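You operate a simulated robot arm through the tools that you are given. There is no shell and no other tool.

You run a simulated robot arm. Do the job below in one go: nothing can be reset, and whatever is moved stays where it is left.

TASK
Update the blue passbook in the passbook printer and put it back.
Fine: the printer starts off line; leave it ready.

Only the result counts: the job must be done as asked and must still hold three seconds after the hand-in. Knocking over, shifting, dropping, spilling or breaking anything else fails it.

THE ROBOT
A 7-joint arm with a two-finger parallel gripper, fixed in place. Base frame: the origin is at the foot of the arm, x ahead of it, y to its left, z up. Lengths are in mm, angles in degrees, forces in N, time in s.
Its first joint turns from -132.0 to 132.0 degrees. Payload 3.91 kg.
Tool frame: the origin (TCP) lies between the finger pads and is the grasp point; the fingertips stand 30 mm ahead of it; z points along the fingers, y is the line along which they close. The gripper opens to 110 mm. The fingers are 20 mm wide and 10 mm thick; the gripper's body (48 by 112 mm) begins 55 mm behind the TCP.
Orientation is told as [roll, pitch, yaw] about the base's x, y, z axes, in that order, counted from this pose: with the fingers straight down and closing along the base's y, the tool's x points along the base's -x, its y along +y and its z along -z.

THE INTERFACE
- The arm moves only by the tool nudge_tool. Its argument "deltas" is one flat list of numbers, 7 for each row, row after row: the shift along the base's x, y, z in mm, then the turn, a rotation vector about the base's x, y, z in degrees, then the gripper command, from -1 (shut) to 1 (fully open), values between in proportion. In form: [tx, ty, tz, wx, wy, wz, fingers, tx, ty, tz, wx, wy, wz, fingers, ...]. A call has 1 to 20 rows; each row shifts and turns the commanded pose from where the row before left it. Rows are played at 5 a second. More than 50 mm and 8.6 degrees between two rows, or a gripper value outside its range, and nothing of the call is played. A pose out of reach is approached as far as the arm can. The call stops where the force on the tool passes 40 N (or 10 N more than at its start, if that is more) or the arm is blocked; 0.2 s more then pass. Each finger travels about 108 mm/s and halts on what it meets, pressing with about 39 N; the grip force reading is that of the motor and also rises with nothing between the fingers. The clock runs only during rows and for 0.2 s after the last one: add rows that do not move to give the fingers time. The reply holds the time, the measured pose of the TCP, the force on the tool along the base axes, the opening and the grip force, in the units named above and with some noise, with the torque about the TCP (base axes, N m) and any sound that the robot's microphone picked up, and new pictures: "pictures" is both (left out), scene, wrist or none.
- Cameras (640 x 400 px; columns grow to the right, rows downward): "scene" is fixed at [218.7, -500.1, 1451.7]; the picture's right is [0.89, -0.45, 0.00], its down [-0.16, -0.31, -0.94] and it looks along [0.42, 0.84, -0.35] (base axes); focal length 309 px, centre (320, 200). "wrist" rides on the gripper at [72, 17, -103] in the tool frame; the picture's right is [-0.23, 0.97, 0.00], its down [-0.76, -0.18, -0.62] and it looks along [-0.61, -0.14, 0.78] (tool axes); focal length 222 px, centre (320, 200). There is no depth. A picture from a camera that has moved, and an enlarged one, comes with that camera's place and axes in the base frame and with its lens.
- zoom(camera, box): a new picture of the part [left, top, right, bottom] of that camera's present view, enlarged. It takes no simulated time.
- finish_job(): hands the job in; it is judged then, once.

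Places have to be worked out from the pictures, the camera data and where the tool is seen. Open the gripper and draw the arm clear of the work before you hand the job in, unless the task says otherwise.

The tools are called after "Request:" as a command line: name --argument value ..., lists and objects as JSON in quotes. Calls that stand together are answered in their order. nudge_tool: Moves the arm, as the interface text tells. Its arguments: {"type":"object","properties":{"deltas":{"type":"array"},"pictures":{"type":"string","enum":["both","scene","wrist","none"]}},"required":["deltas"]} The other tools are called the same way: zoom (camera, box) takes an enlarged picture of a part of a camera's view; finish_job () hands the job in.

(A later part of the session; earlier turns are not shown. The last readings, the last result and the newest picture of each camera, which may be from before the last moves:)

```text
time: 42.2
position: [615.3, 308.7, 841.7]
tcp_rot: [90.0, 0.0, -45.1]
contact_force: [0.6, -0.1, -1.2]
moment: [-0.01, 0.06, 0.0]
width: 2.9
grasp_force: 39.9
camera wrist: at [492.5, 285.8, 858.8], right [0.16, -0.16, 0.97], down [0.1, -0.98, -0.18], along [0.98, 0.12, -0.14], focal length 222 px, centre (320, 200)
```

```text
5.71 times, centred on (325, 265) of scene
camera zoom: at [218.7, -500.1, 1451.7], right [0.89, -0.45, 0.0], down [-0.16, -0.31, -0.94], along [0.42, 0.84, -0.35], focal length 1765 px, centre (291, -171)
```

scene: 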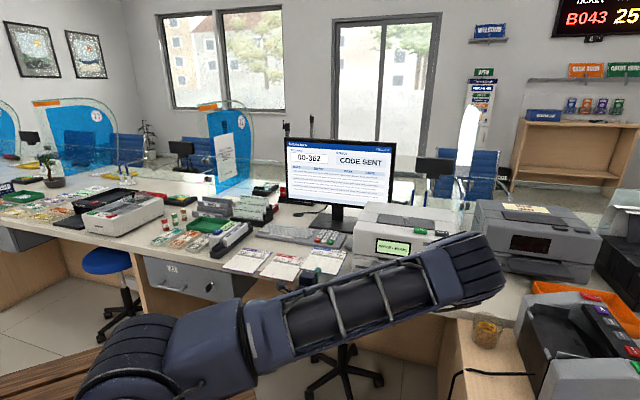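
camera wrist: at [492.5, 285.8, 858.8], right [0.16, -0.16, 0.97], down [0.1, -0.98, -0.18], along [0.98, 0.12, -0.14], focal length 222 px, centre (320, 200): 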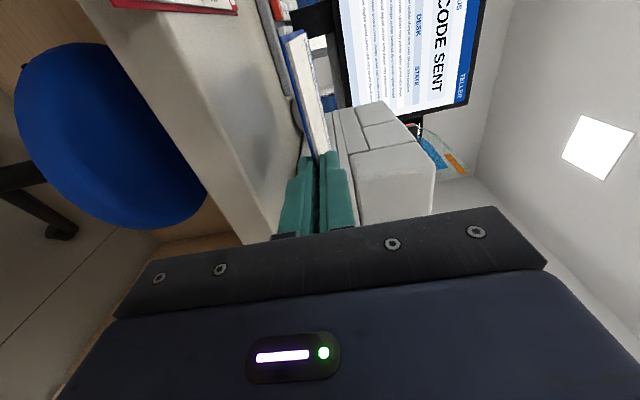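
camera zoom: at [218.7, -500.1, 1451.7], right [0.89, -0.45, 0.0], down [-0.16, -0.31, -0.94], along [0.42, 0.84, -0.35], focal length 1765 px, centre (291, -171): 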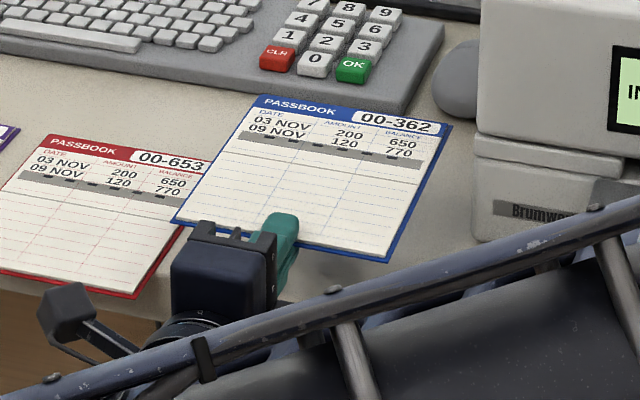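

The book is held level and centred. I retract it to v≈580 while rising to z≈902, so it clears the printer's front, then carry it sideways to the slot's centre line.

Request:
nudge_tool --deltas '[-14.1, -14.1, 20, 0, 0, 0, -1, -14.1, -14.1, 20, 0, 0, 0, -1, -14.1, -14.1, 20, 0, 0, 0, -1, -10, -10, 0, 0, 0, 0, -1, 31.5, -31.5, 0, 0, 0, 0, -1, 31.5, -31.5, 0, 0, 0, 0, -1, 31.5, -31.5, 0, 0, 0, 0, -1, 31.5, -31.5, 0, 0, 0, 0, -1, 31.5, -31.5, 0, 0, 0, 0, -1, 31.5, -31.5, 0, 0, 0, 0, -1, 0, 0, 0, 0, 0, 0, -1]'

Request:
zoom --camera "wrist" --box '[180, 0, 400, 220]'

Request:
zoom --camera "scene" --box '[340, 200, 460, 290]'

```text
time: 44.6
position: [764.3, 72.9, 902.5]
tcp_rot: [89.9, 0.0, -44.9]
contact_force: [0.7, 0.6, -1.0]
moment: [-0.03, 0.03, 0.02]
width: 2.5
grasp_force: 39.3
out of reach, approached as far as the arm can: row 3, 4
camera wrist: at [640.7, 49.9, 918.9], right [0.16, -0.16, 0.97], down [0.1, -0.98, -0.18], along [0.98, 0.12, -0.14], focal length 222 px, centre (320, 200)
```

scene: 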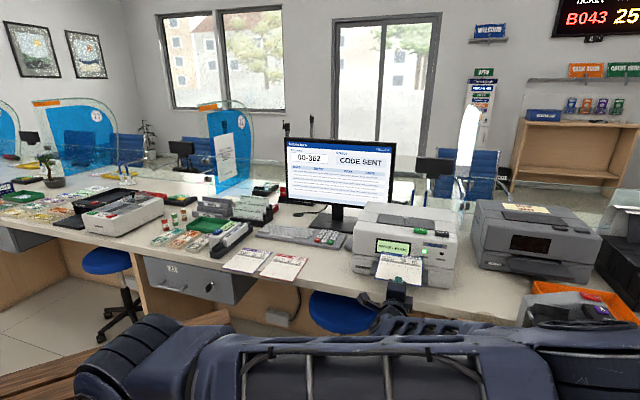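
wrist: 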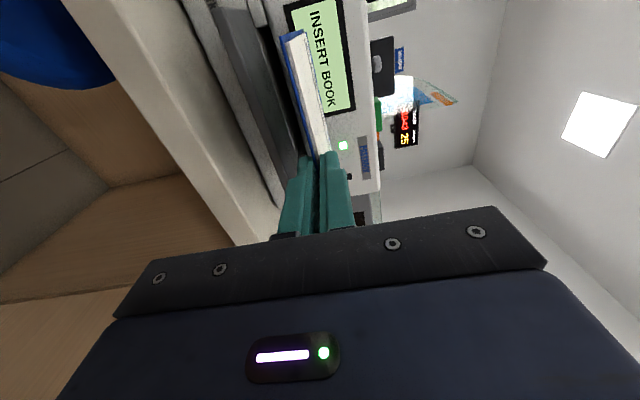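

```text
1.82 times, centred on (290, 110) of wrist
camera zoom: at [640.7, 49.9, 918.9], right [0.16, -0.16, 0.97], down [0.1, -0.98, -0.18], along [0.98, 0.12, -0.14], focal length 404 px, centre (374, 364)
```

zoom: 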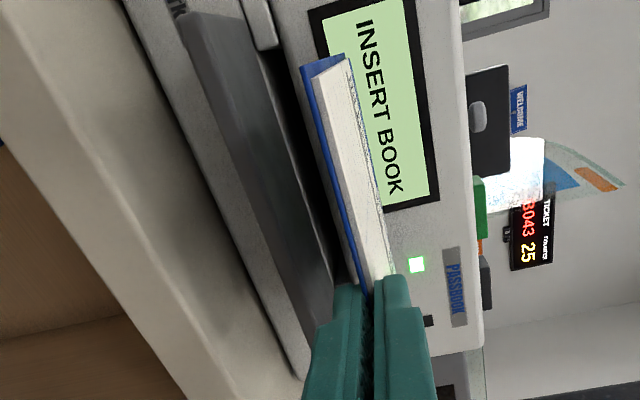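

```text
4.44 times, centred on (400, 245) of scene
camera zoom: at [218.7, -500.1, 1451.7], right [0.89, -0.45, 0.0], down [-0.16, -0.31, -0.94], along [0.42, 0.84, -0.35], focal length 1372 px, centre (-36, 0)
```

zoom: 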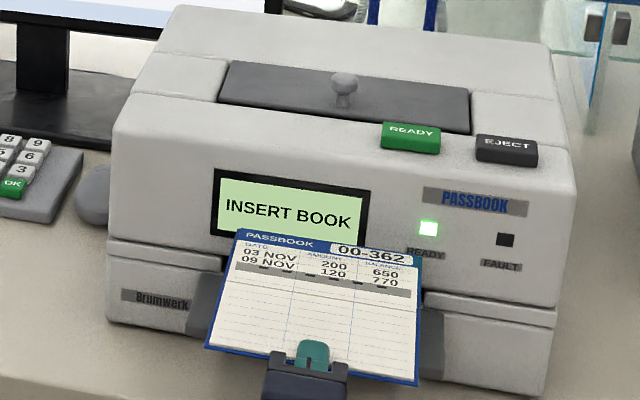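

The book is level (z≈901.5–902.3), with its left edge at u≈418.5. I shift it about 5.5 mm left to centre it on the slot and lower to just above slot height, with its far edge still short of the mouth.

Request:
nudge_tool --deltas '[-3.9, 3.9, -14, 0, 0, 0, -1, 0, 0, -14, 0, 0, 0, -1, 0, 0, -12, 0, 0, 0, -1, 0, 0, 0, 0, 0, 0, -1]'

Request:
zoom --camera "wrist" --box '[230, 0, 370, 100]'

Request:
zoom --camera "wrist" --box '[270, 70, 370, 180]'

Request:
zoom --camera "scene" --box '[350, 230, 450, 290]'

```text
time: 45.6
position: [760.6, 79.2, 858.8]
tcp_rot: [90.0, -0.1, -45.0]
contact_force: [0.4, 0.1, -1.1]
moment: [-0.02, 0.01, 0.0]
width: 2.7
grasp_force: 39.1
camera wrist: at [637.3, 57.8, 876.1], right [0.16, -0.16, 0.97], down [0.1, -0.98, -0.18], along [0.98, 0.12, -0.14], focal length 222 px, centre (320, 200)
```

scene: 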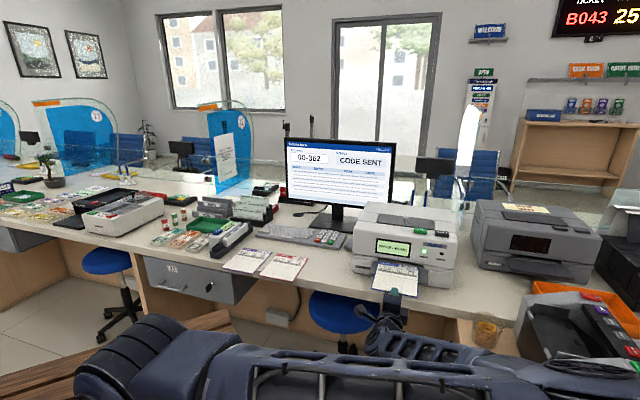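
wrist: 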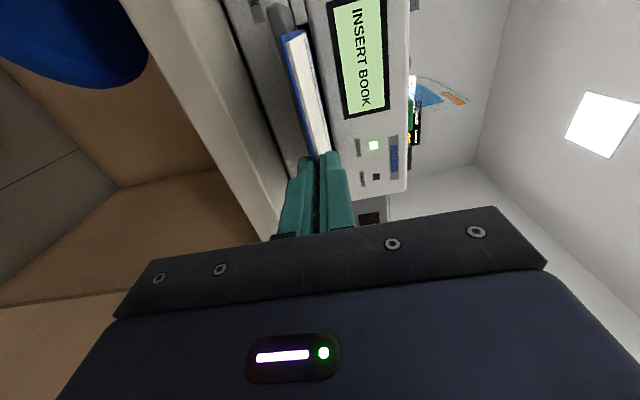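

```text
4.00 times, centred on (300, 50) of wrist
camera zoom: at [637.3, 57.8, 876.1], right [0.16, -0.16, 0.97], down [0.1, -0.98, -0.18], along [0.98, 0.12, -0.14], focal length 888 px, centre (400, 800)
```

zoom: 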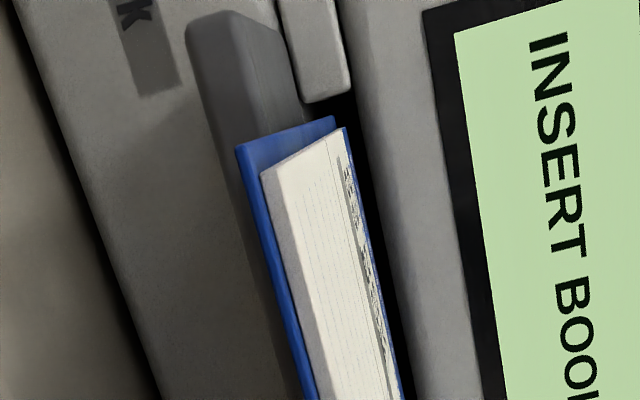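

```text
3.64 times, centred on (320, 125) of wrist
camera zoom: at [637.3, 57.8, 876.1], right [0.16, -0.16, 0.97], down [0.1, -0.98, -0.18], along [0.98, 0.12, -0.14], focal length 808 px, centre (320, 473)
```

zoom: 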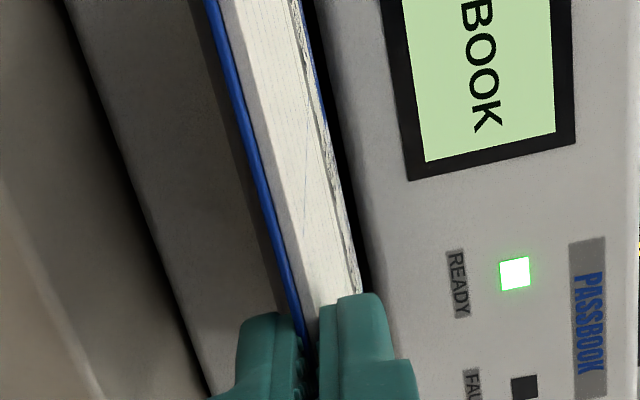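

```text
6.40 times, centred on (400, 260) of scene
camera zoom: at [218.7, -500.1, 1451.7], right [0.89, -0.45, 0.0], down [-0.16, -0.31, -0.94], along [0.42, 0.84, -0.35], focal length 1976 px, centre (-192, -184)
```

zoom: 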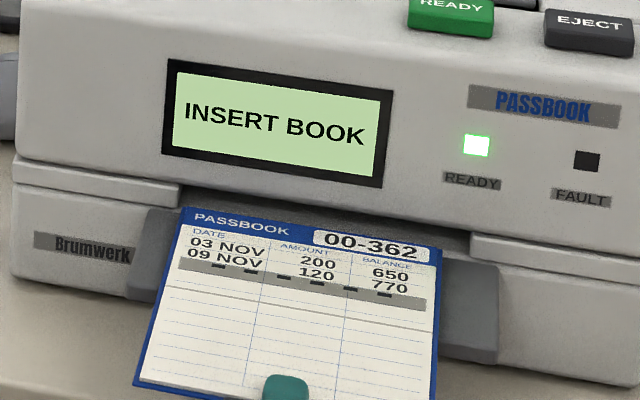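

Slot z≈852.2–864.2 against the book's 857.7–861.5, so I lower by 1.2 mm and shift 1.5 mm right. Then I start feeding it in slowly while watching the force.

Request:
nudge_tool --deltas '[1.1, -1.1, -1.2, 0, 0, 0, -1, 5.7, 5.7, 0, 0, 0, 0, -1, 5.7, 5.7, 0, 0, 0, 0, -1, 5.7, 5.7, 0, 0, 0, 0, -1, 5.7, 5.7, 0, 0, 0, 0, -1, 0, 0, 0, 0, 0, 0, -1]'

Request:
zoom --camera "wrist" --box '[230, 0, 370, 100]'

Request:
zoom --camera "scene" --box '[350, 230, 450, 290]'

```text
time: 47.0
position: [785.5, 102.7, 857.0]
tcp_rot: [90.0, 0.0, -45.0]
contact_force: [0.0, 0.1, -0.1]
moment: [-0.04, 0.03, 0.01]
width: 2.6
grasp_force: 39.4
camera wrist: at [662.5, 80.1, 873.9], right [0.16, -0.16, 0.97], down [0.1, -0.98, -0.18], along [0.98, 0.12, -0.14], focal length 222 px, centre (320, 200)
```

scene: 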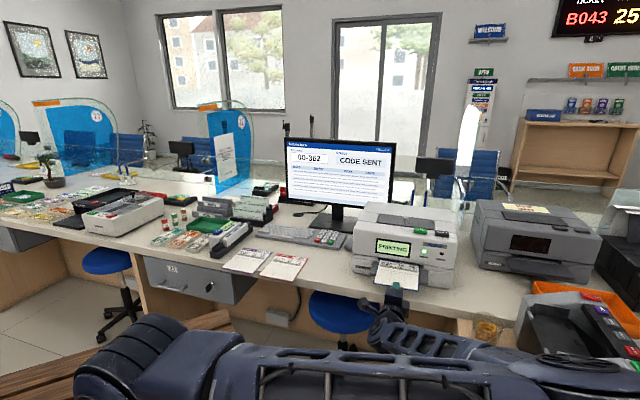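
wrist: 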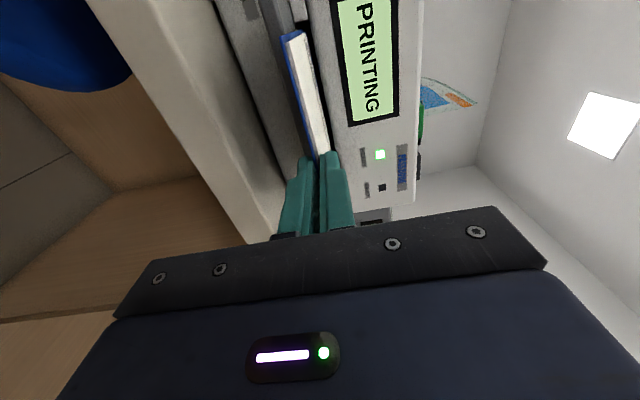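

```text
4.00 times, centred on (300, 50) of wrist
camera zoom: at [662.5, 80.1, 873.9], right [0.16, -0.16, 0.97], down [0.1, -0.98, -0.18], along [0.98, 0.12, -0.14], focal length 888 px, centre (400, 800)
```

zoom: 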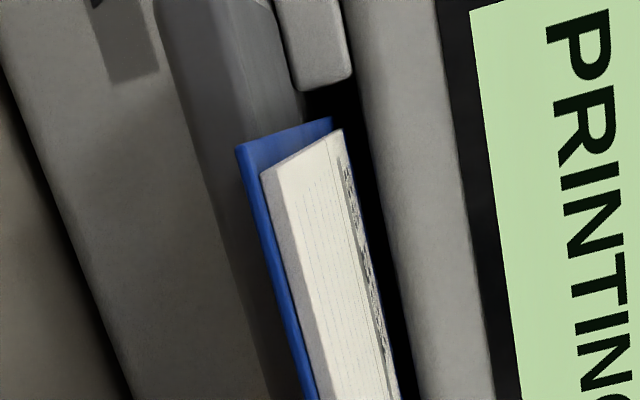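

```text
6.40 times, centred on (400, 260) of scene
camera zoom: at [218.7, -500.1, 1451.7], right [0.89, -0.45, 0.0], down [-0.16, -0.31, -0.94], along [0.42, 0.84, -0.35], focal length 1976 px, centre (-192, -184)
```

zoom: 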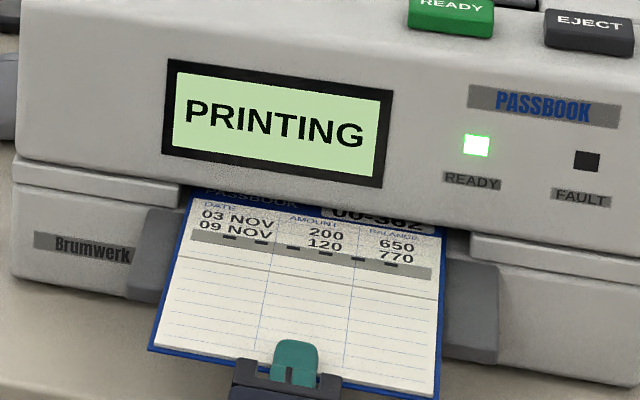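

The printer has started: display says PRINTING. I hold the book still and wait.

Request:
nudge_tool --deltas '[0, 0, 0, 0, 0, 0, -1, 0, 0, 0, 0, 0, 0, -1, 0, 0, 0, 0, 0, 0, -1, 0, 0, 0, 0, 0, 0, -1, 0, 0, 0, 0, 0, 0, -1]' --pictures "scene"

Request:
zoom --camera "scene" --box '[350, 230, 450, 290]'

Request:
zoom --camera "scene" --box '[280, 135, 400, 210]'

```text
time: 48.2
position: [785.7, 102.8, 857.2]
tcp_rot: [90.0, -0.1, -45.1]
contact_force: [-0.2, 0.7, -0.4]
moment: [-0.05, 0.02, 0.01]
width: 2.6
grasp_force: 39.2
```

scene: 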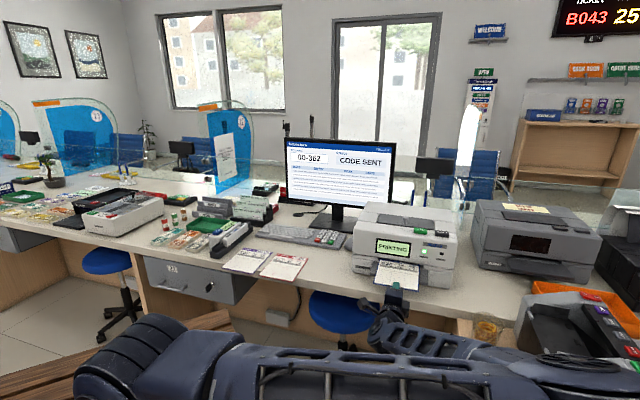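

```text
6.40 times, centred on (400, 260) of scene
camera zoom: at [218.7, -500.1, 1451.7], right [0.89, -0.45, 0.0], down [-0.16, -0.31, -0.94], along [0.42, 0.84, -0.35], focal length 1976 px, centre (-192, -184)
```

zoom: 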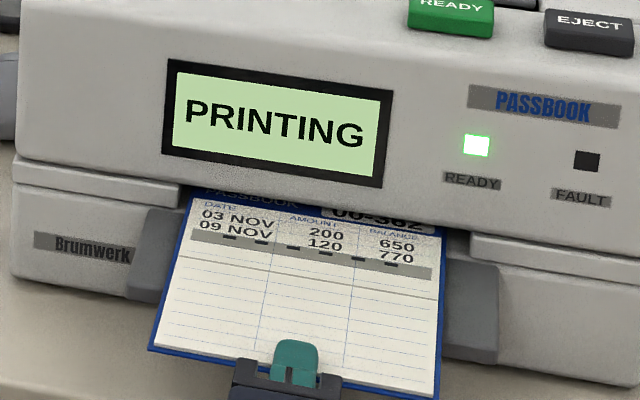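

```text
5.33 times, centred on (340, 172) of scene
camera zoom: at [218.7, -500.1, 1451.7], right [0.89, -0.45, 0.0], down [-0.16, -0.31, -0.94], along [0.42, 0.84, -0.35], focal length 1647 px, centre (213, 347)
```

zoom: 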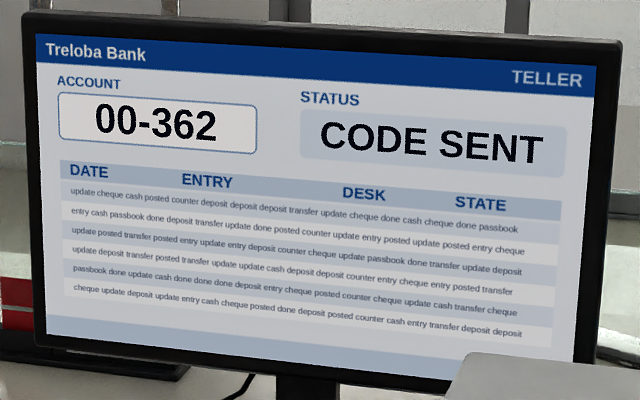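

Still printing; the book isn't being drawn at all. I wait a little more.

Request:
nudge_tool --deltas '[0, 0, 0, 0, 0, 0, -1, 0, 0, 0, 0, 0, 0, -1, 0, 0, 0, 0, 0, 0, -1, 0, 0, 0, 0, 0, 0, -1, 0, 0, 0, 0, 0, 0, -1, 0, 0, 0, 0, 0, 0, -1, 0, 0, 0, 0, 0, 0, -1, 0, 0, 0, 0, 0, 0, -1, 0, 0, 0, 0, 0, 0, -1, 0, 0, 0, 0, 0, 0, -1]' --pictures "scene"

Request:
zoom --camera "scene" --box '[350, 230, 450, 290]'

```text
time: 50.4
position: [786.8, 101.1, 857.2]
tcp_rot: [89.9, -0.1, -45.1]
contact_force: [0.7, 0.1, -0.9]
moment: [0.01, 0.0, 0.01]
width: 2.5
grasp_force: 39.1
```

scene: 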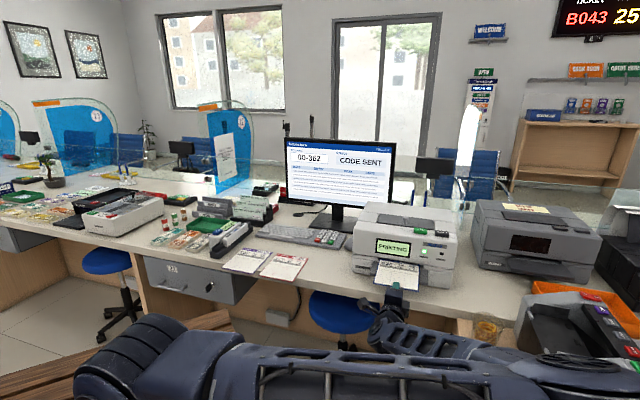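

```text
6.40 times, centred on (400, 260) of scene
camera zoom: at [218.7, -500.1, 1451.7], right [0.89, -0.45, 0.0], down [-0.16, -0.31, -0.94], along [0.42, 0.84, -0.35], focal length 1976 px, centre (-192, -184)
```

zoom: 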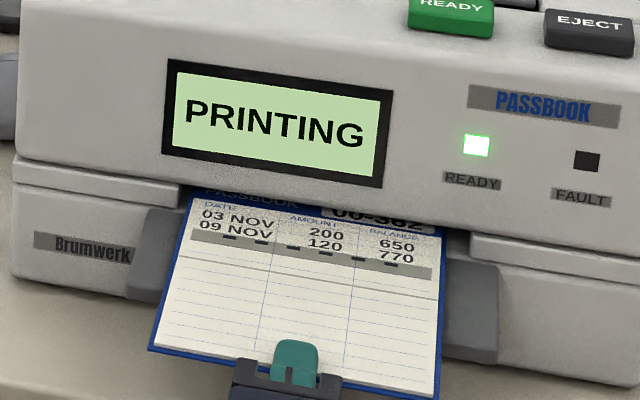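

Still PRINTING with no pull on the book. I give it a few more seconds.

Request:
nudge_tool --deltas '[0, 0, 0, 0, 0, 0, -1, 0, 0, 0, 0, 0, 0, -1, 0, 0, 0, 0, 0, 0, -1, 0, 0, 0, 0, 0, 0, -1, 0, 0, 0, 0, 0, 0, -1, 0, 0, 0, 0, 0, 0, -1, 0, 0, 0, 0, 0, 0, -1, 0, 0, 0, 0, 0, 0, -1, 0, 0, 0, 0, 0, 0, -1, 0, 0, 0, 0, 0, 0, -1, 0, 0, 0, 0, 0, 0, -1, 0, 0, 0, 0, 0, 0, -1]' --pictures "scene"

Request:
zoom --camera "scene" --box '[350, 230, 450, 290]'

```text
time: 53.0
position: [786.2, 102.7, 857.2]
tcp_rot: [90.0, -0.1, -45.1]
contact_force: [0.4, 0.4, -0.4]
moment: [0.0, -0.01, -0.01]
width: 2.4
grasp_force: 39.1
```

scene: 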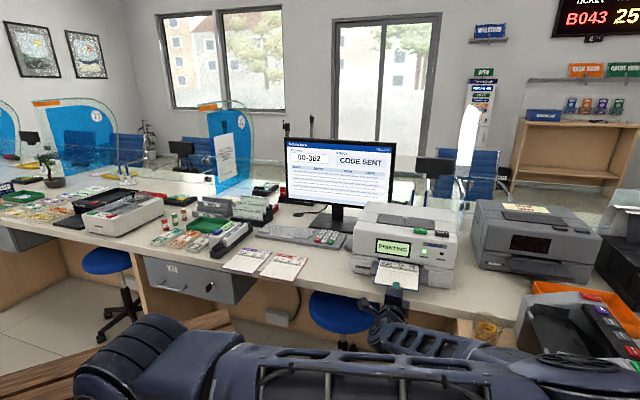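

```text
6.40 times, centred on (400, 260) of scene
camera zoom: at [218.7, -500.1, 1451.7], right [0.89, -0.45, 0.0], down [-0.16, -0.31, -0.94], along [0.42, 0.84, -0.35], focal length 1976 px, centre (-192, -184)
```

zoom: 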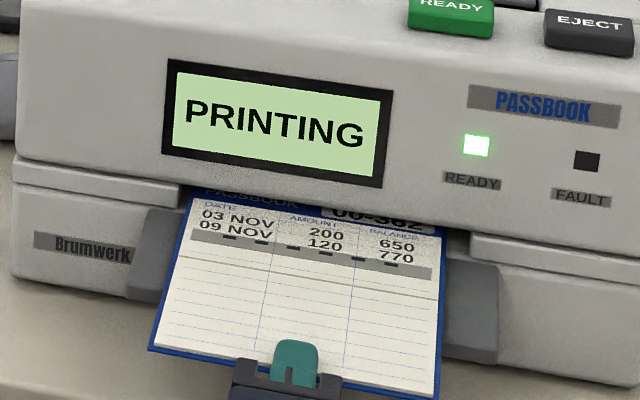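

After 6 s it is still PRINTING, and the book can't move while I hold it, so the printer probably needs it let go. I lower it 3 mm so it nearly rests on the tray (its centre of mass is over the tray), then open the fingers.

Request:
nudge_tool --deltas '[0, 0, -1, 0, 0, 0, -1, 0, 0, -1, 0, 0, 0, -1, 0, 0, -1, 0, 0, 0, -1, 0, 0, 0, 0, 0, 0, -1]' --pictures "none"

```text
time: 54.0
position: [785.9, 103.6, 854.4]
tcp_rot: [90.0, -0.1, -45.1]
contact_force: [-0.5, 1.0, -0.8]
moment: [-0.01, 0.0, 0.02]
width: 2.5
grasp_force: 39.0
```

No contact yet on lowering, so the book is just above the tray. I open the fingers to release it and watch.

Request:
nudge_tool --deltas '[0, 0, -0.7, 0, 0, 0, -1, 0, 0, 0, 0, 0, 0, -0.6, 0, 0, 0, 0, 0, 0, -0.6, 0, 0, 0, 0, 0, 0, -0.6]'

Request:
zoom --camera "scene" --box '[350, 230, 450, 290]'

Request:
zoom --camera "wrist" --box '[230, 0, 390, 200]'

```text
time: 55.0
position: [785.7, 105.2, 852.2]
tcp_rot: [90.0, 0.0, -45.1]
contact_force: [-0.5, 0.2, -0.3]
moment: [-0.02, -0.01, -0.03]
width: 22.0
grasp_force: 0.1
camera wrist: at [662.3, 80.9, 869.3], right [0.16, -0.16, 0.97], down [0.1, -0.98, -0.18], along [0.98, 0.12, -0.14], focal length 222 px, centre (320, 200)
```

scene: 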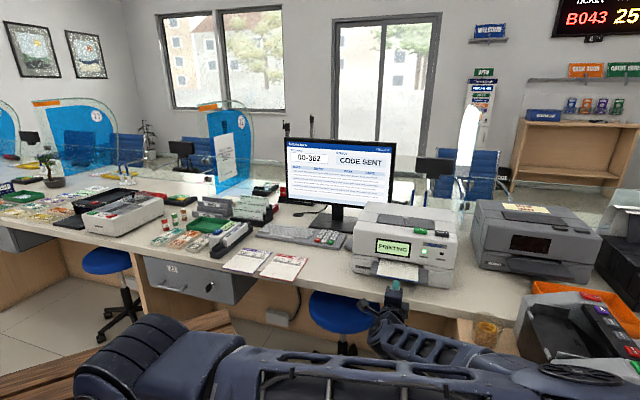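
wrist: 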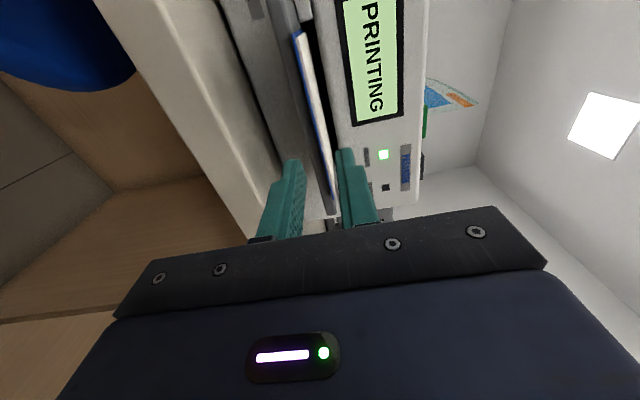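

```text
6.40 times, centred on (400, 260) of scene
camera zoom: at [218.7, -500.1, 1451.7], right [0.89, -0.45, 0.0], down [-0.16, -0.31, -0.94], along [0.42, 0.84, -0.35], focal length 1976 px, centre (-192, -184)
```

zoom: 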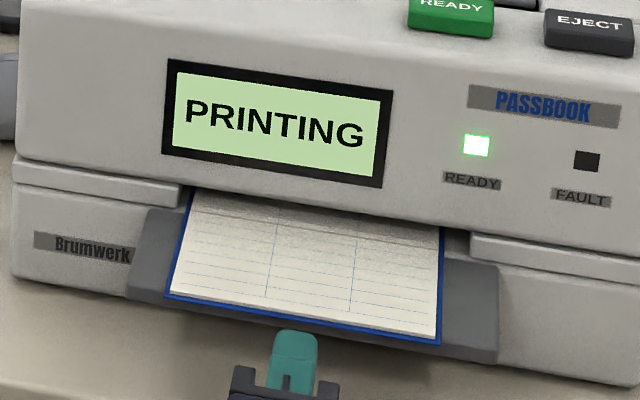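

```text
2.00 times, centred on (310, 100) of wrist
camera zoom: at [662.3, 80.9, 869.3], right [0.16, -0.16, 0.97], down [0.1, -0.98, -0.18], along [0.98, 0.12, -0.14], focal length 444 px, centre (340, 400)
```

zoom: 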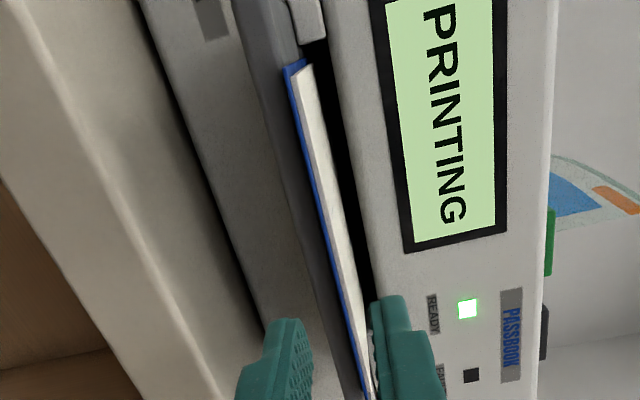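

The printer has drawn the book in on release. I back the hand off so it has room to come out, and watch.

Request:
nudge_tool --deltas '[-9.9, -9.9, 0, 0, 0, 0, -0.6, -9.9, -9.9, 0, 0, 0, 0, -0.6, -9.9, -9.9, 0, 0, 0, 0, -0.2, 0, 0, 0, 0, 0, 0, -0.2, 0, 0, 0, 0, 0, 0, -0.2]'

Request:
zoom --camera "scene" --box '[350, 230, 450, 290]'

```text
time: 56.2
position: [755.4, 74.6, 852.3]
tcp_rot: [90.0, 0.0, -45.1]
contact_force: [-0.3, -0.7, -0.7]
moment: [-0.01, -0.02, 0.0]
width: 44.1
grasp_force: 0.2
camera wrist: at [631.8, 51.0, 868.6], right [0.16, -0.16, 0.97], down [0.1, -0.98, -0.18], along [0.98, 0.12, -0.14], focal length 222 px, centre (320, 200)
```

scene: 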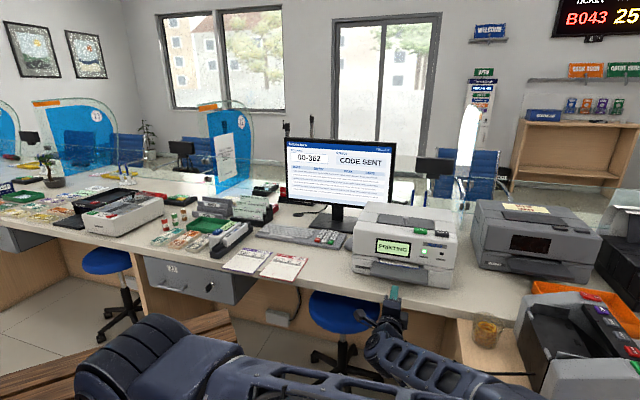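
wrist: 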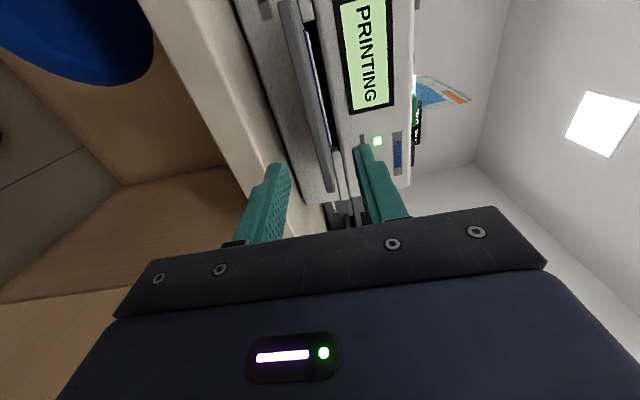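

```text
6.40 times, centred on (400, 260) of scene
camera zoom: at [218.7, -500.1, 1451.7], right [0.89, -0.45, 0.0], down [-0.16, -0.31, -0.94], along [0.42, 0.84, -0.35], focal length 1976 px, centre (-192, -184)
```

zoom: 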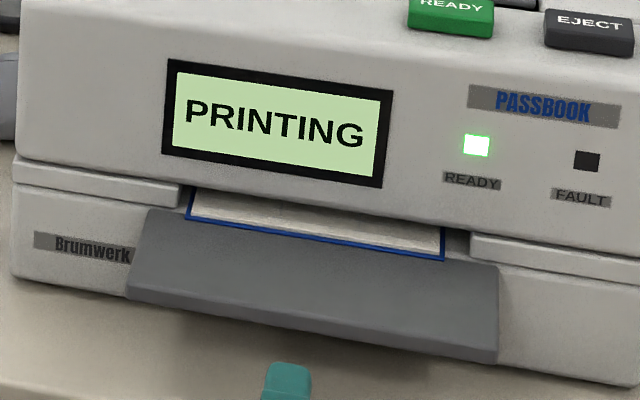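

The book is inside and printing. Meanwhile I raise the hand and unroll the tool to bring the elbow up again.

Request:
nudge_tool --deltas '[0, 0, 35, 0, 0, 0, -0.2, 0, 0, 35, -5.786, -5.786, 0, -0.2, 3, 3, 10, -5.786, -5.786, 0, -0.2, 3, 3, 0, -5.786, -5.786, 0, -0.2, 3, 3, 0, -5.786, -5.786, 0, -0.2, 3, 3, 0, -5.786, -5.786, 0, -0.2, 0, 0, 0, -5.786, -5.786, 0, -0.2, 0, 0, 0, -5.786, -5.786, 0, -0.2, 0, 0, 0, -5.786, -5.786, 0, -0.2, 0, 0, 0, -5.786, -5.786, 0, -0.2, 0, 0, 0, -5.786, -5.786, 0, -0.2, 0, 0, 0, -5.786, -5.786, 0, -0.2, 0, 0, 0, 0, 0, 0, -0.2]'

Request:
zoom --camera "scene" --box '[340, 190, 470, 300]'

```text
time: 59.0
position: [766.6, 86.7, 931.8]
tcp_rot: [-111.8, -89.8, 156.6]
contact_force: [-1.2, 0.1, 0.7]
moment: [0.02, -0.01, -0.03]
width: 44.0
grasp_force: 0.0
camera wrist: at [683.1, 24.5, 859.5], right [-0.69, 0.69, 0.22], down [-0.32, -0.57, 0.76], along [0.65, 0.45, 0.61], focal length 222 px, centre (320, 200)
```

scene: 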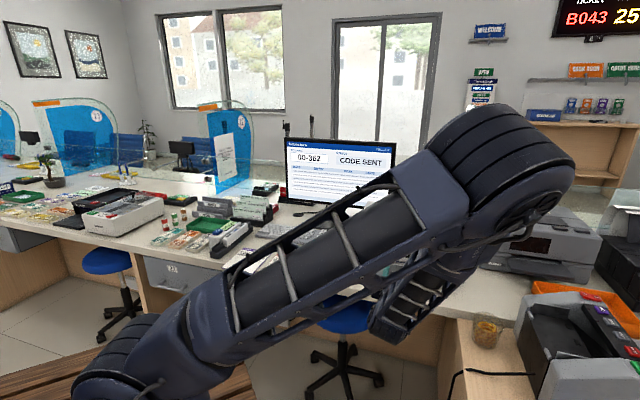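
wrist: 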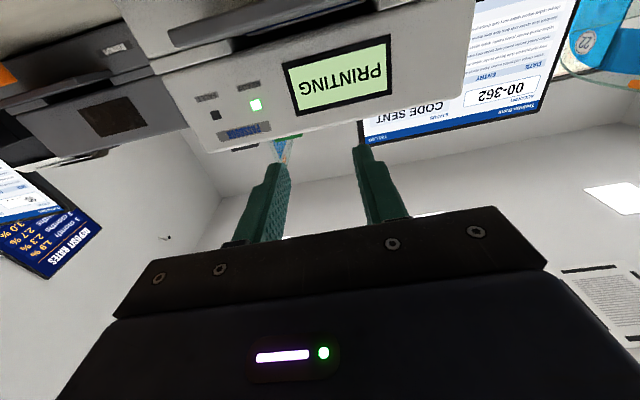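

```text
3.64 times, centred on (405, 245) of scene
camera zoom: at [218.7, -500.1, 1451.7], right [0.89, -0.45, 0.0], down [-0.16, -0.31, -0.94], along [0.42, 0.84, -0.35], focal length 1123 px, centre (11, 36)
```

zoom: 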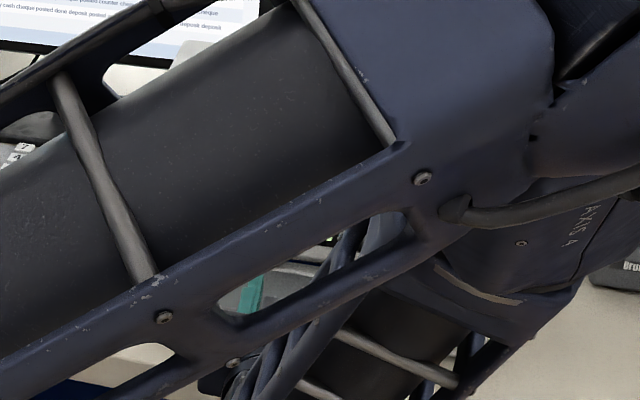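

Still printing. I roll a bit further in the same direction to bring the elbow higher, and wait for the printer.

Request:
nudge_tool --deltas '[0, 0, 0, -5.786, -5.786, 0, -0.2, 0, 0, 0, -5.786, -5.786, 0, -0.2, 0, 0, 0, -5.786, -5.786, 0, -0.2, 0, 0, 0, -5.786, -5.786, 0, -0.2, 0, 0, 0, -5.786, -5.786, 0, -0.2, 0, 0, 0, 0, 0, 0, -0.2]'

Request:
zoom --camera "wrist" --box '[120, 0, 400, 180]'

```text
time: 60.4
position: [768.4, 86.2, 933.3]
tcp_rot: [-90.1, -48.9, 135.1]
contact_force: [0.1, -0.2, -0.5]
moment: [0.0, 0.01, -0.02]
width: 44.0
grasp_force: 0.1
camera wrist: at [720.3, -12.5, 867.2], right [-0.62, 0.62, -0.47], down [-0.7, -0.18, 0.69], along [0.35, 0.76, 0.55], focal length 222 px, centre (320, 200)
```

scene: 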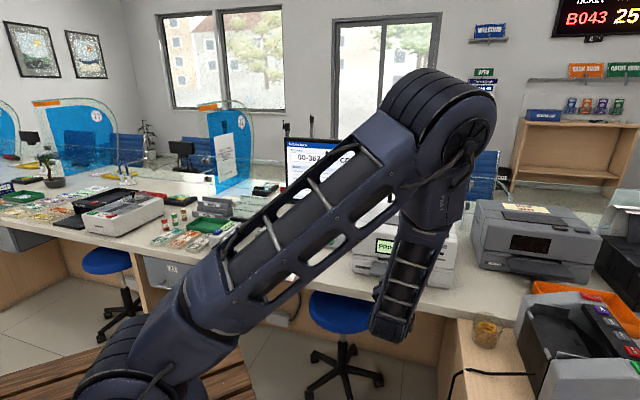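
wrist: 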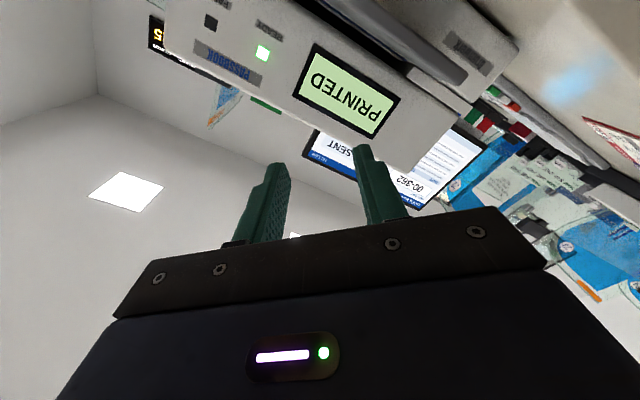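

```text
2.22 times, centred on (260, 90) of wrist
camera zoom: at [720.3, -12.5, 867.2], right [-0.62, 0.62, -0.47], down [-0.7, -0.18, 0.69], along [0.35, 0.76, 0.55], focal length 494 px, centre (453, 444)
```

zoom: 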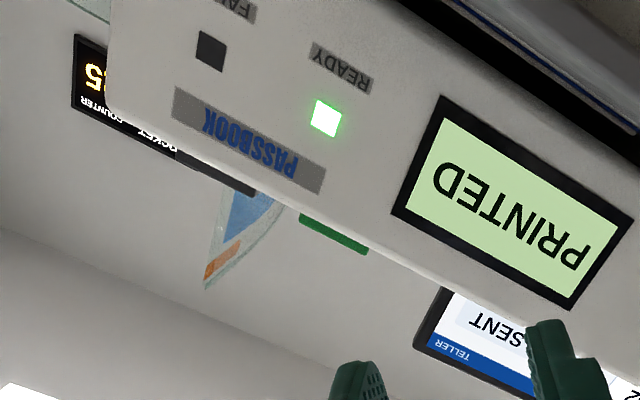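

The display now reads PRINTED. I check whether the book came out or is still in the slot.

Request:
zoom --camera "wrist" --box '[280, 0, 540, 120]'

Request:
zoom --camera "scene" --box '[340, 190, 470, 300]'

```text
2.46 times, centred on (410, 60) of wrist
camera zoom: at [720.3, -12.5, 867.2], right [-0.62, 0.62, -0.47], down [-0.7, -0.18, 0.69], along [0.35, 0.76, 0.55], focal length 547 px, centre (98, 545)
```

zoom: 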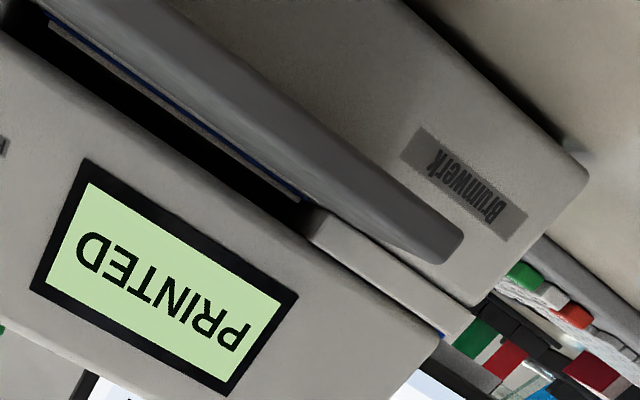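

```text
3.64 times, centred on (405, 245) of scene
camera zoom: at [218.7, -500.1, 1451.7], right [0.89, -0.45, 0.0], down [-0.16, -0.31, -0.94], along [0.42, 0.84, -0.35], focal length 1123 px, centre (11, 36)
```

zoom: 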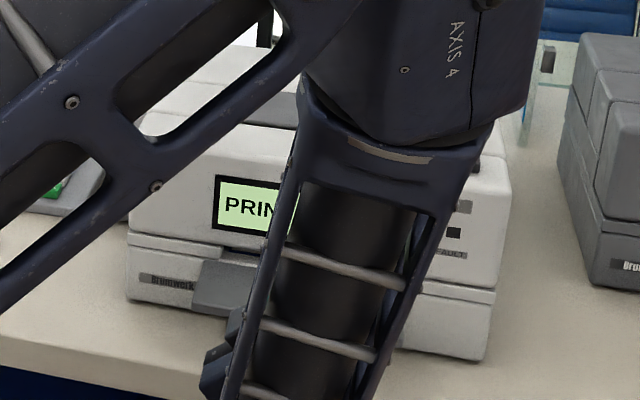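

The book is still inside, so EJECT has to be pressed; it's at about u=609, v=822. I close the fingers, roll back, rise and come over it with the tool tilted 45°, as on the keypad.

Request:
nudge_tool --deltas '[17.7, -17.7, 25, 5.786, 5.786, 0, -1, 17.7, -17.7, 25, 5.786, 5.786, 0, -1, 17.7, -17.7, 25, 5.786, 5.786, 0, -1, 17.7, -17.7, 25, 5.786, 5.786, 0, -1, 17.7, -17.7, 25, 5.786, 5.786, 0, -1, 24, 24, 0, -5.303, 5.303, 0, -1, 24, 24, 0, -5.303, 5.303, 0, -1, 24, 24, 0, -5.303, 5.303, 0, -1, 24, 24, 0, -5.303, 5.303, 0, -1, 24, 24, 0, -5.303, 5.303, 0, -1, 24, 24, 0, -5.303, 5.303, 0, -1, 0, 0, 0, 0, 0, 0, -1]'

Request:
zoom --camera "wrist" --box '[200, 0, 460, 180]'

```text
time: 63.0
position: [1001.3, 147.9, 1059.0]
tcp_rot: [-0.2, -45.1, 45.5]
contact_force: [-1.2, 2.2, 0.7]
moment: [-0.14, -0.03, -0.13]
width: 0.0
grasp_force: 37.3
camera wrist: at [902.8, 71.5, 1080.5], right [-0.58, 0.8, 0.16], down [0.19, -0.05, 0.98], along [0.79, 0.6, -0.12], focal length 222 px, centre (320, 200)
```

scene: 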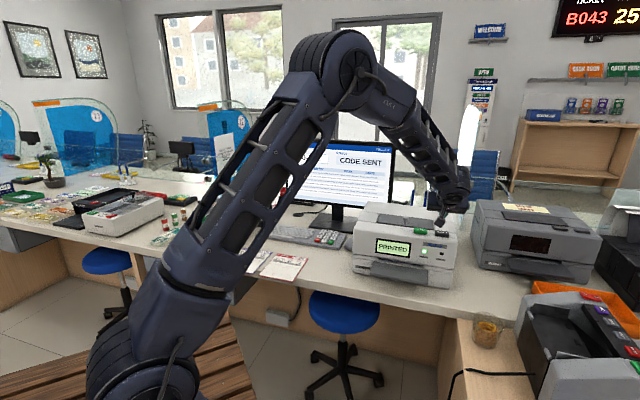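
wrist: 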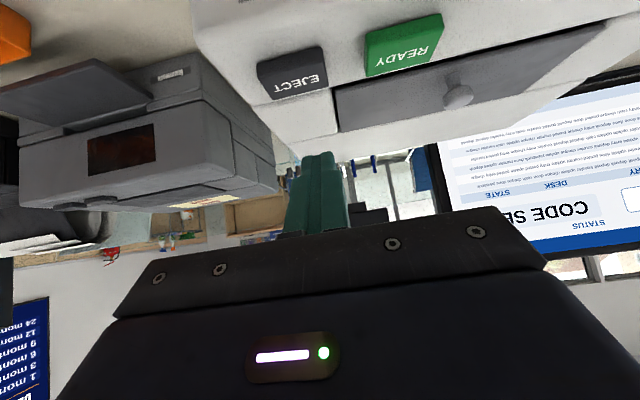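

```text
2.22 times, centred on (330, 90) of wrist
camera zoom: at [902.8, 71.5, 1080.5], right [-0.58, 0.8, 0.16], down [0.19, -0.05, 0.98], along [0.79, 0.6, -0.12], focal length 494 px, centre (298, 444)
```

zoom: 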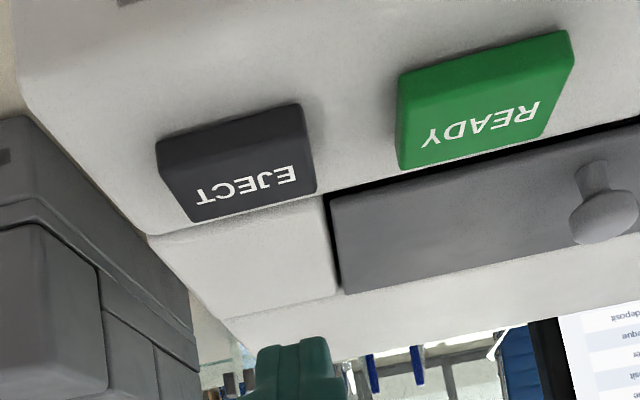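

The tip hovers at u=603, v=813; EJECT's top centre works out to about (611, 828). I shift 7.5 mm right and go down onto it.

Request:
nudge_tool --deltas '[6.4, -4.2, 0, 0, 0, 0, -1, 0, 0, -20, 0, 0, 0, -1, 0, 0, -18, 0, 0, 0, -1, 0, 0, -4, 0, 0, 0, -1, 0, 0, 0, 0, 0, 0, -1]'

Request:
zoom --camera "wrist" --box '[200, 60, 460, 240]'

Request:
zoom --camera "scene" --box '[380, 190, 480, 260]'

```text
time: 64.2
position: [1007.7, 139.5, 1015.9]
tcp_rot: [-0.1, -45.1, 45.1]
contact_force: [-0.1, -0.5, 0.0]
moment: [0.02, 0.0, -0.01]
width: 0.2
grasp_force: 37.1
camera wrist: at [908.1, 62.0, 1037.3], right [-0.58, 0.8, 0.16], down [0.19, -0.06, 0.98], along [0.79, 0.6, -0.12], focal length 222 px, centre (320, 200)
```

scene: 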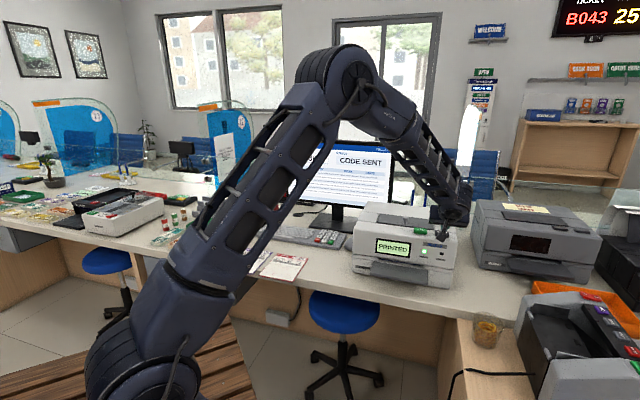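
wrist: 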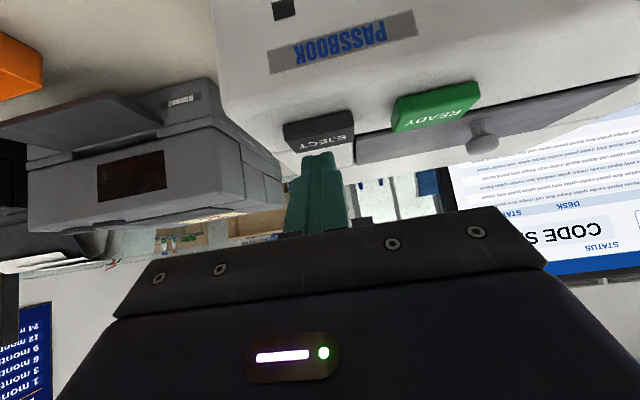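

```text
2.22 times, centred on (330, 150) of wrist
camera zoom: at [908.1, 62.0, 1037.3], right [-0.58, 0.8, 0.16], down [0.19, -0.06, 0.98], along [0.79, 0.6, -0.12], focal length 494 px, centre (298, 311)
```

zoom: 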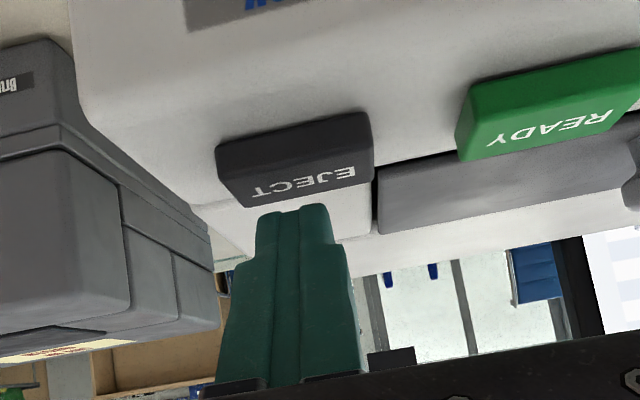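

```text
5.71 times, centred on (430, 225) of scene
camera zoom: at [218.7, -500.1, 1451.7], right [0.89, -0.45, 0.0], down [-0.16, -0.31, -0.94], along [0.42, 0.84, -0.35], focal length 1765 px, centre (-309, 57)
```

zoom: 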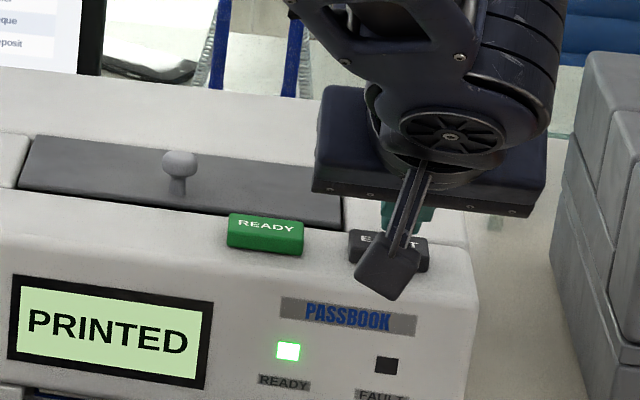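

The tip is just above EJECT and lined up. I press down in 2 mm steps.

Request:
nudge_tool --deltas '[0, 0, -2, 0, 0, 0, -1, 0, 0, -2, 0, 0, 0, -1, 0, 0, -2, 0, 0, 0, -1, 0, 0, -2, 0, 0, 0, -1, 0, 0, -2, 0, 0, 0, -1]'

Request:
zoom --camera "scene" --box '[340, 190, 470, 300]'

```text
time: 65.4
position: [1006.9, 138.4, 1007.3]
tcp_rot: [-0.2, -45.1, 45.2]
contact_force: [-0.3, -1.1, 1.6]
moment: [-0.01, -0.02, 0.0]
width: 0.1
grasp_force: 38.1
heard: click
camera wrist: at [908.2, 61.3, 1027.8], right [-0.58, 0.8, 0.16], down [0.19, -0.06, 0.98], along [0.79, 0.6, -0.12], focal length 222 px, centre (320, 200)
```

scene: 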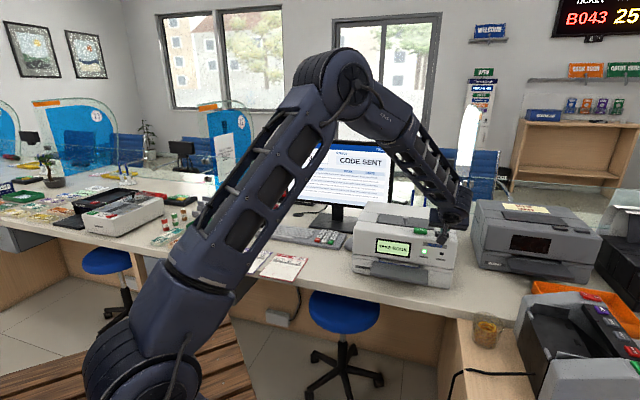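
wrist: 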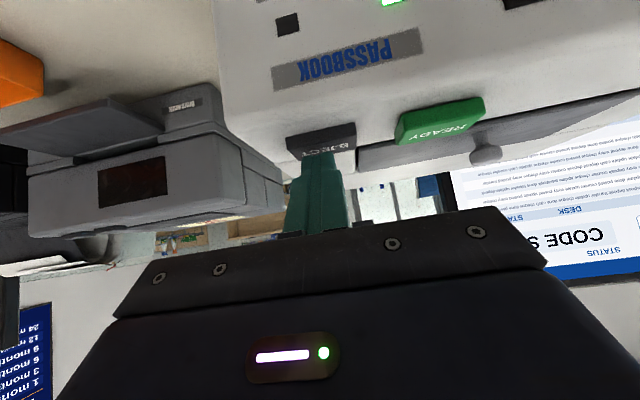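

```text
3.64 times, centred on (405, 245) of scene
camera zoom: at [218.7, -500.1, 1451.7], right [0.89, -0.45, 0.0], down [-0.16, -0.31, -0.94], along [0.42, 0.84, -0.35], focal length 1123 px, centre (11, 36)
```

zoom: 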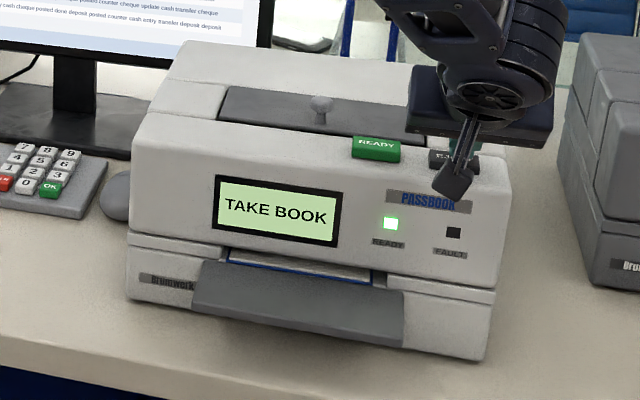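

EJECT clicked and the display says TAKE BOOK. I lift straight up and see how far the book comes out.

Request:
nudge_tool --deltas '[0, 0, 10, 0, 0, 0, -1, 0, 0, 20, 0, 0, 0, -1, 0, 0, 25, 0, 0, 0, -1, 0, 0, 0, 0, 0, 0, -1]'

Request:
zoom --camera "scene" --box '[340, 190, 470, 300]'

```text
time: 66.4
position: [1006.2, 136.6, 1060.2]
tcp_rot: [0.0, -45.0, 45.2]
contact_force: [-0.1, -1.0, 0.0]
moment: [-0.03, 0.04, 0.02]
width: 0.0
grasp_force: 38.0
camera wrist: at [907.2, 59.9, 1081.9], right [-0.58, 0.8, 0.16], down [0.19, -0.06, 0.98], along [0.79, 0.6, -0.12], focal length 222 px, centre (320, 200)
```

scene: 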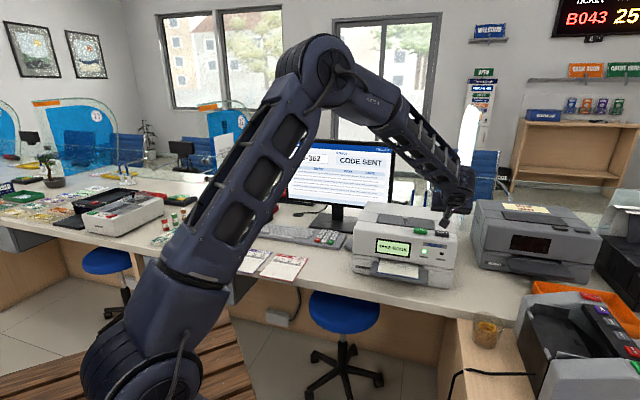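
wrist: 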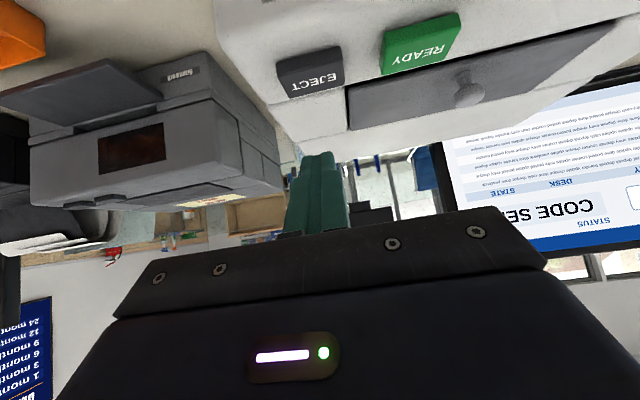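

```text
3.64 times, centred on (405, 245) of scene
camera zoom: at [218.7, -500.1, 1451.7], right [0.89, -0.45, 0.0], down [-0.16, -0.31, -0.94], along [0.42, 0.84, -0.35], focal length 1123 px, centre (11, 36)
```

zoom: 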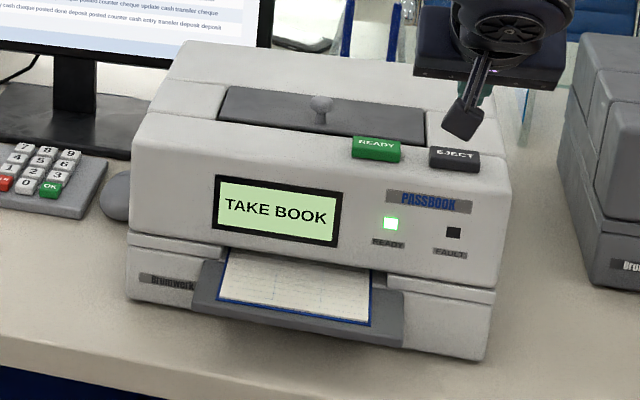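

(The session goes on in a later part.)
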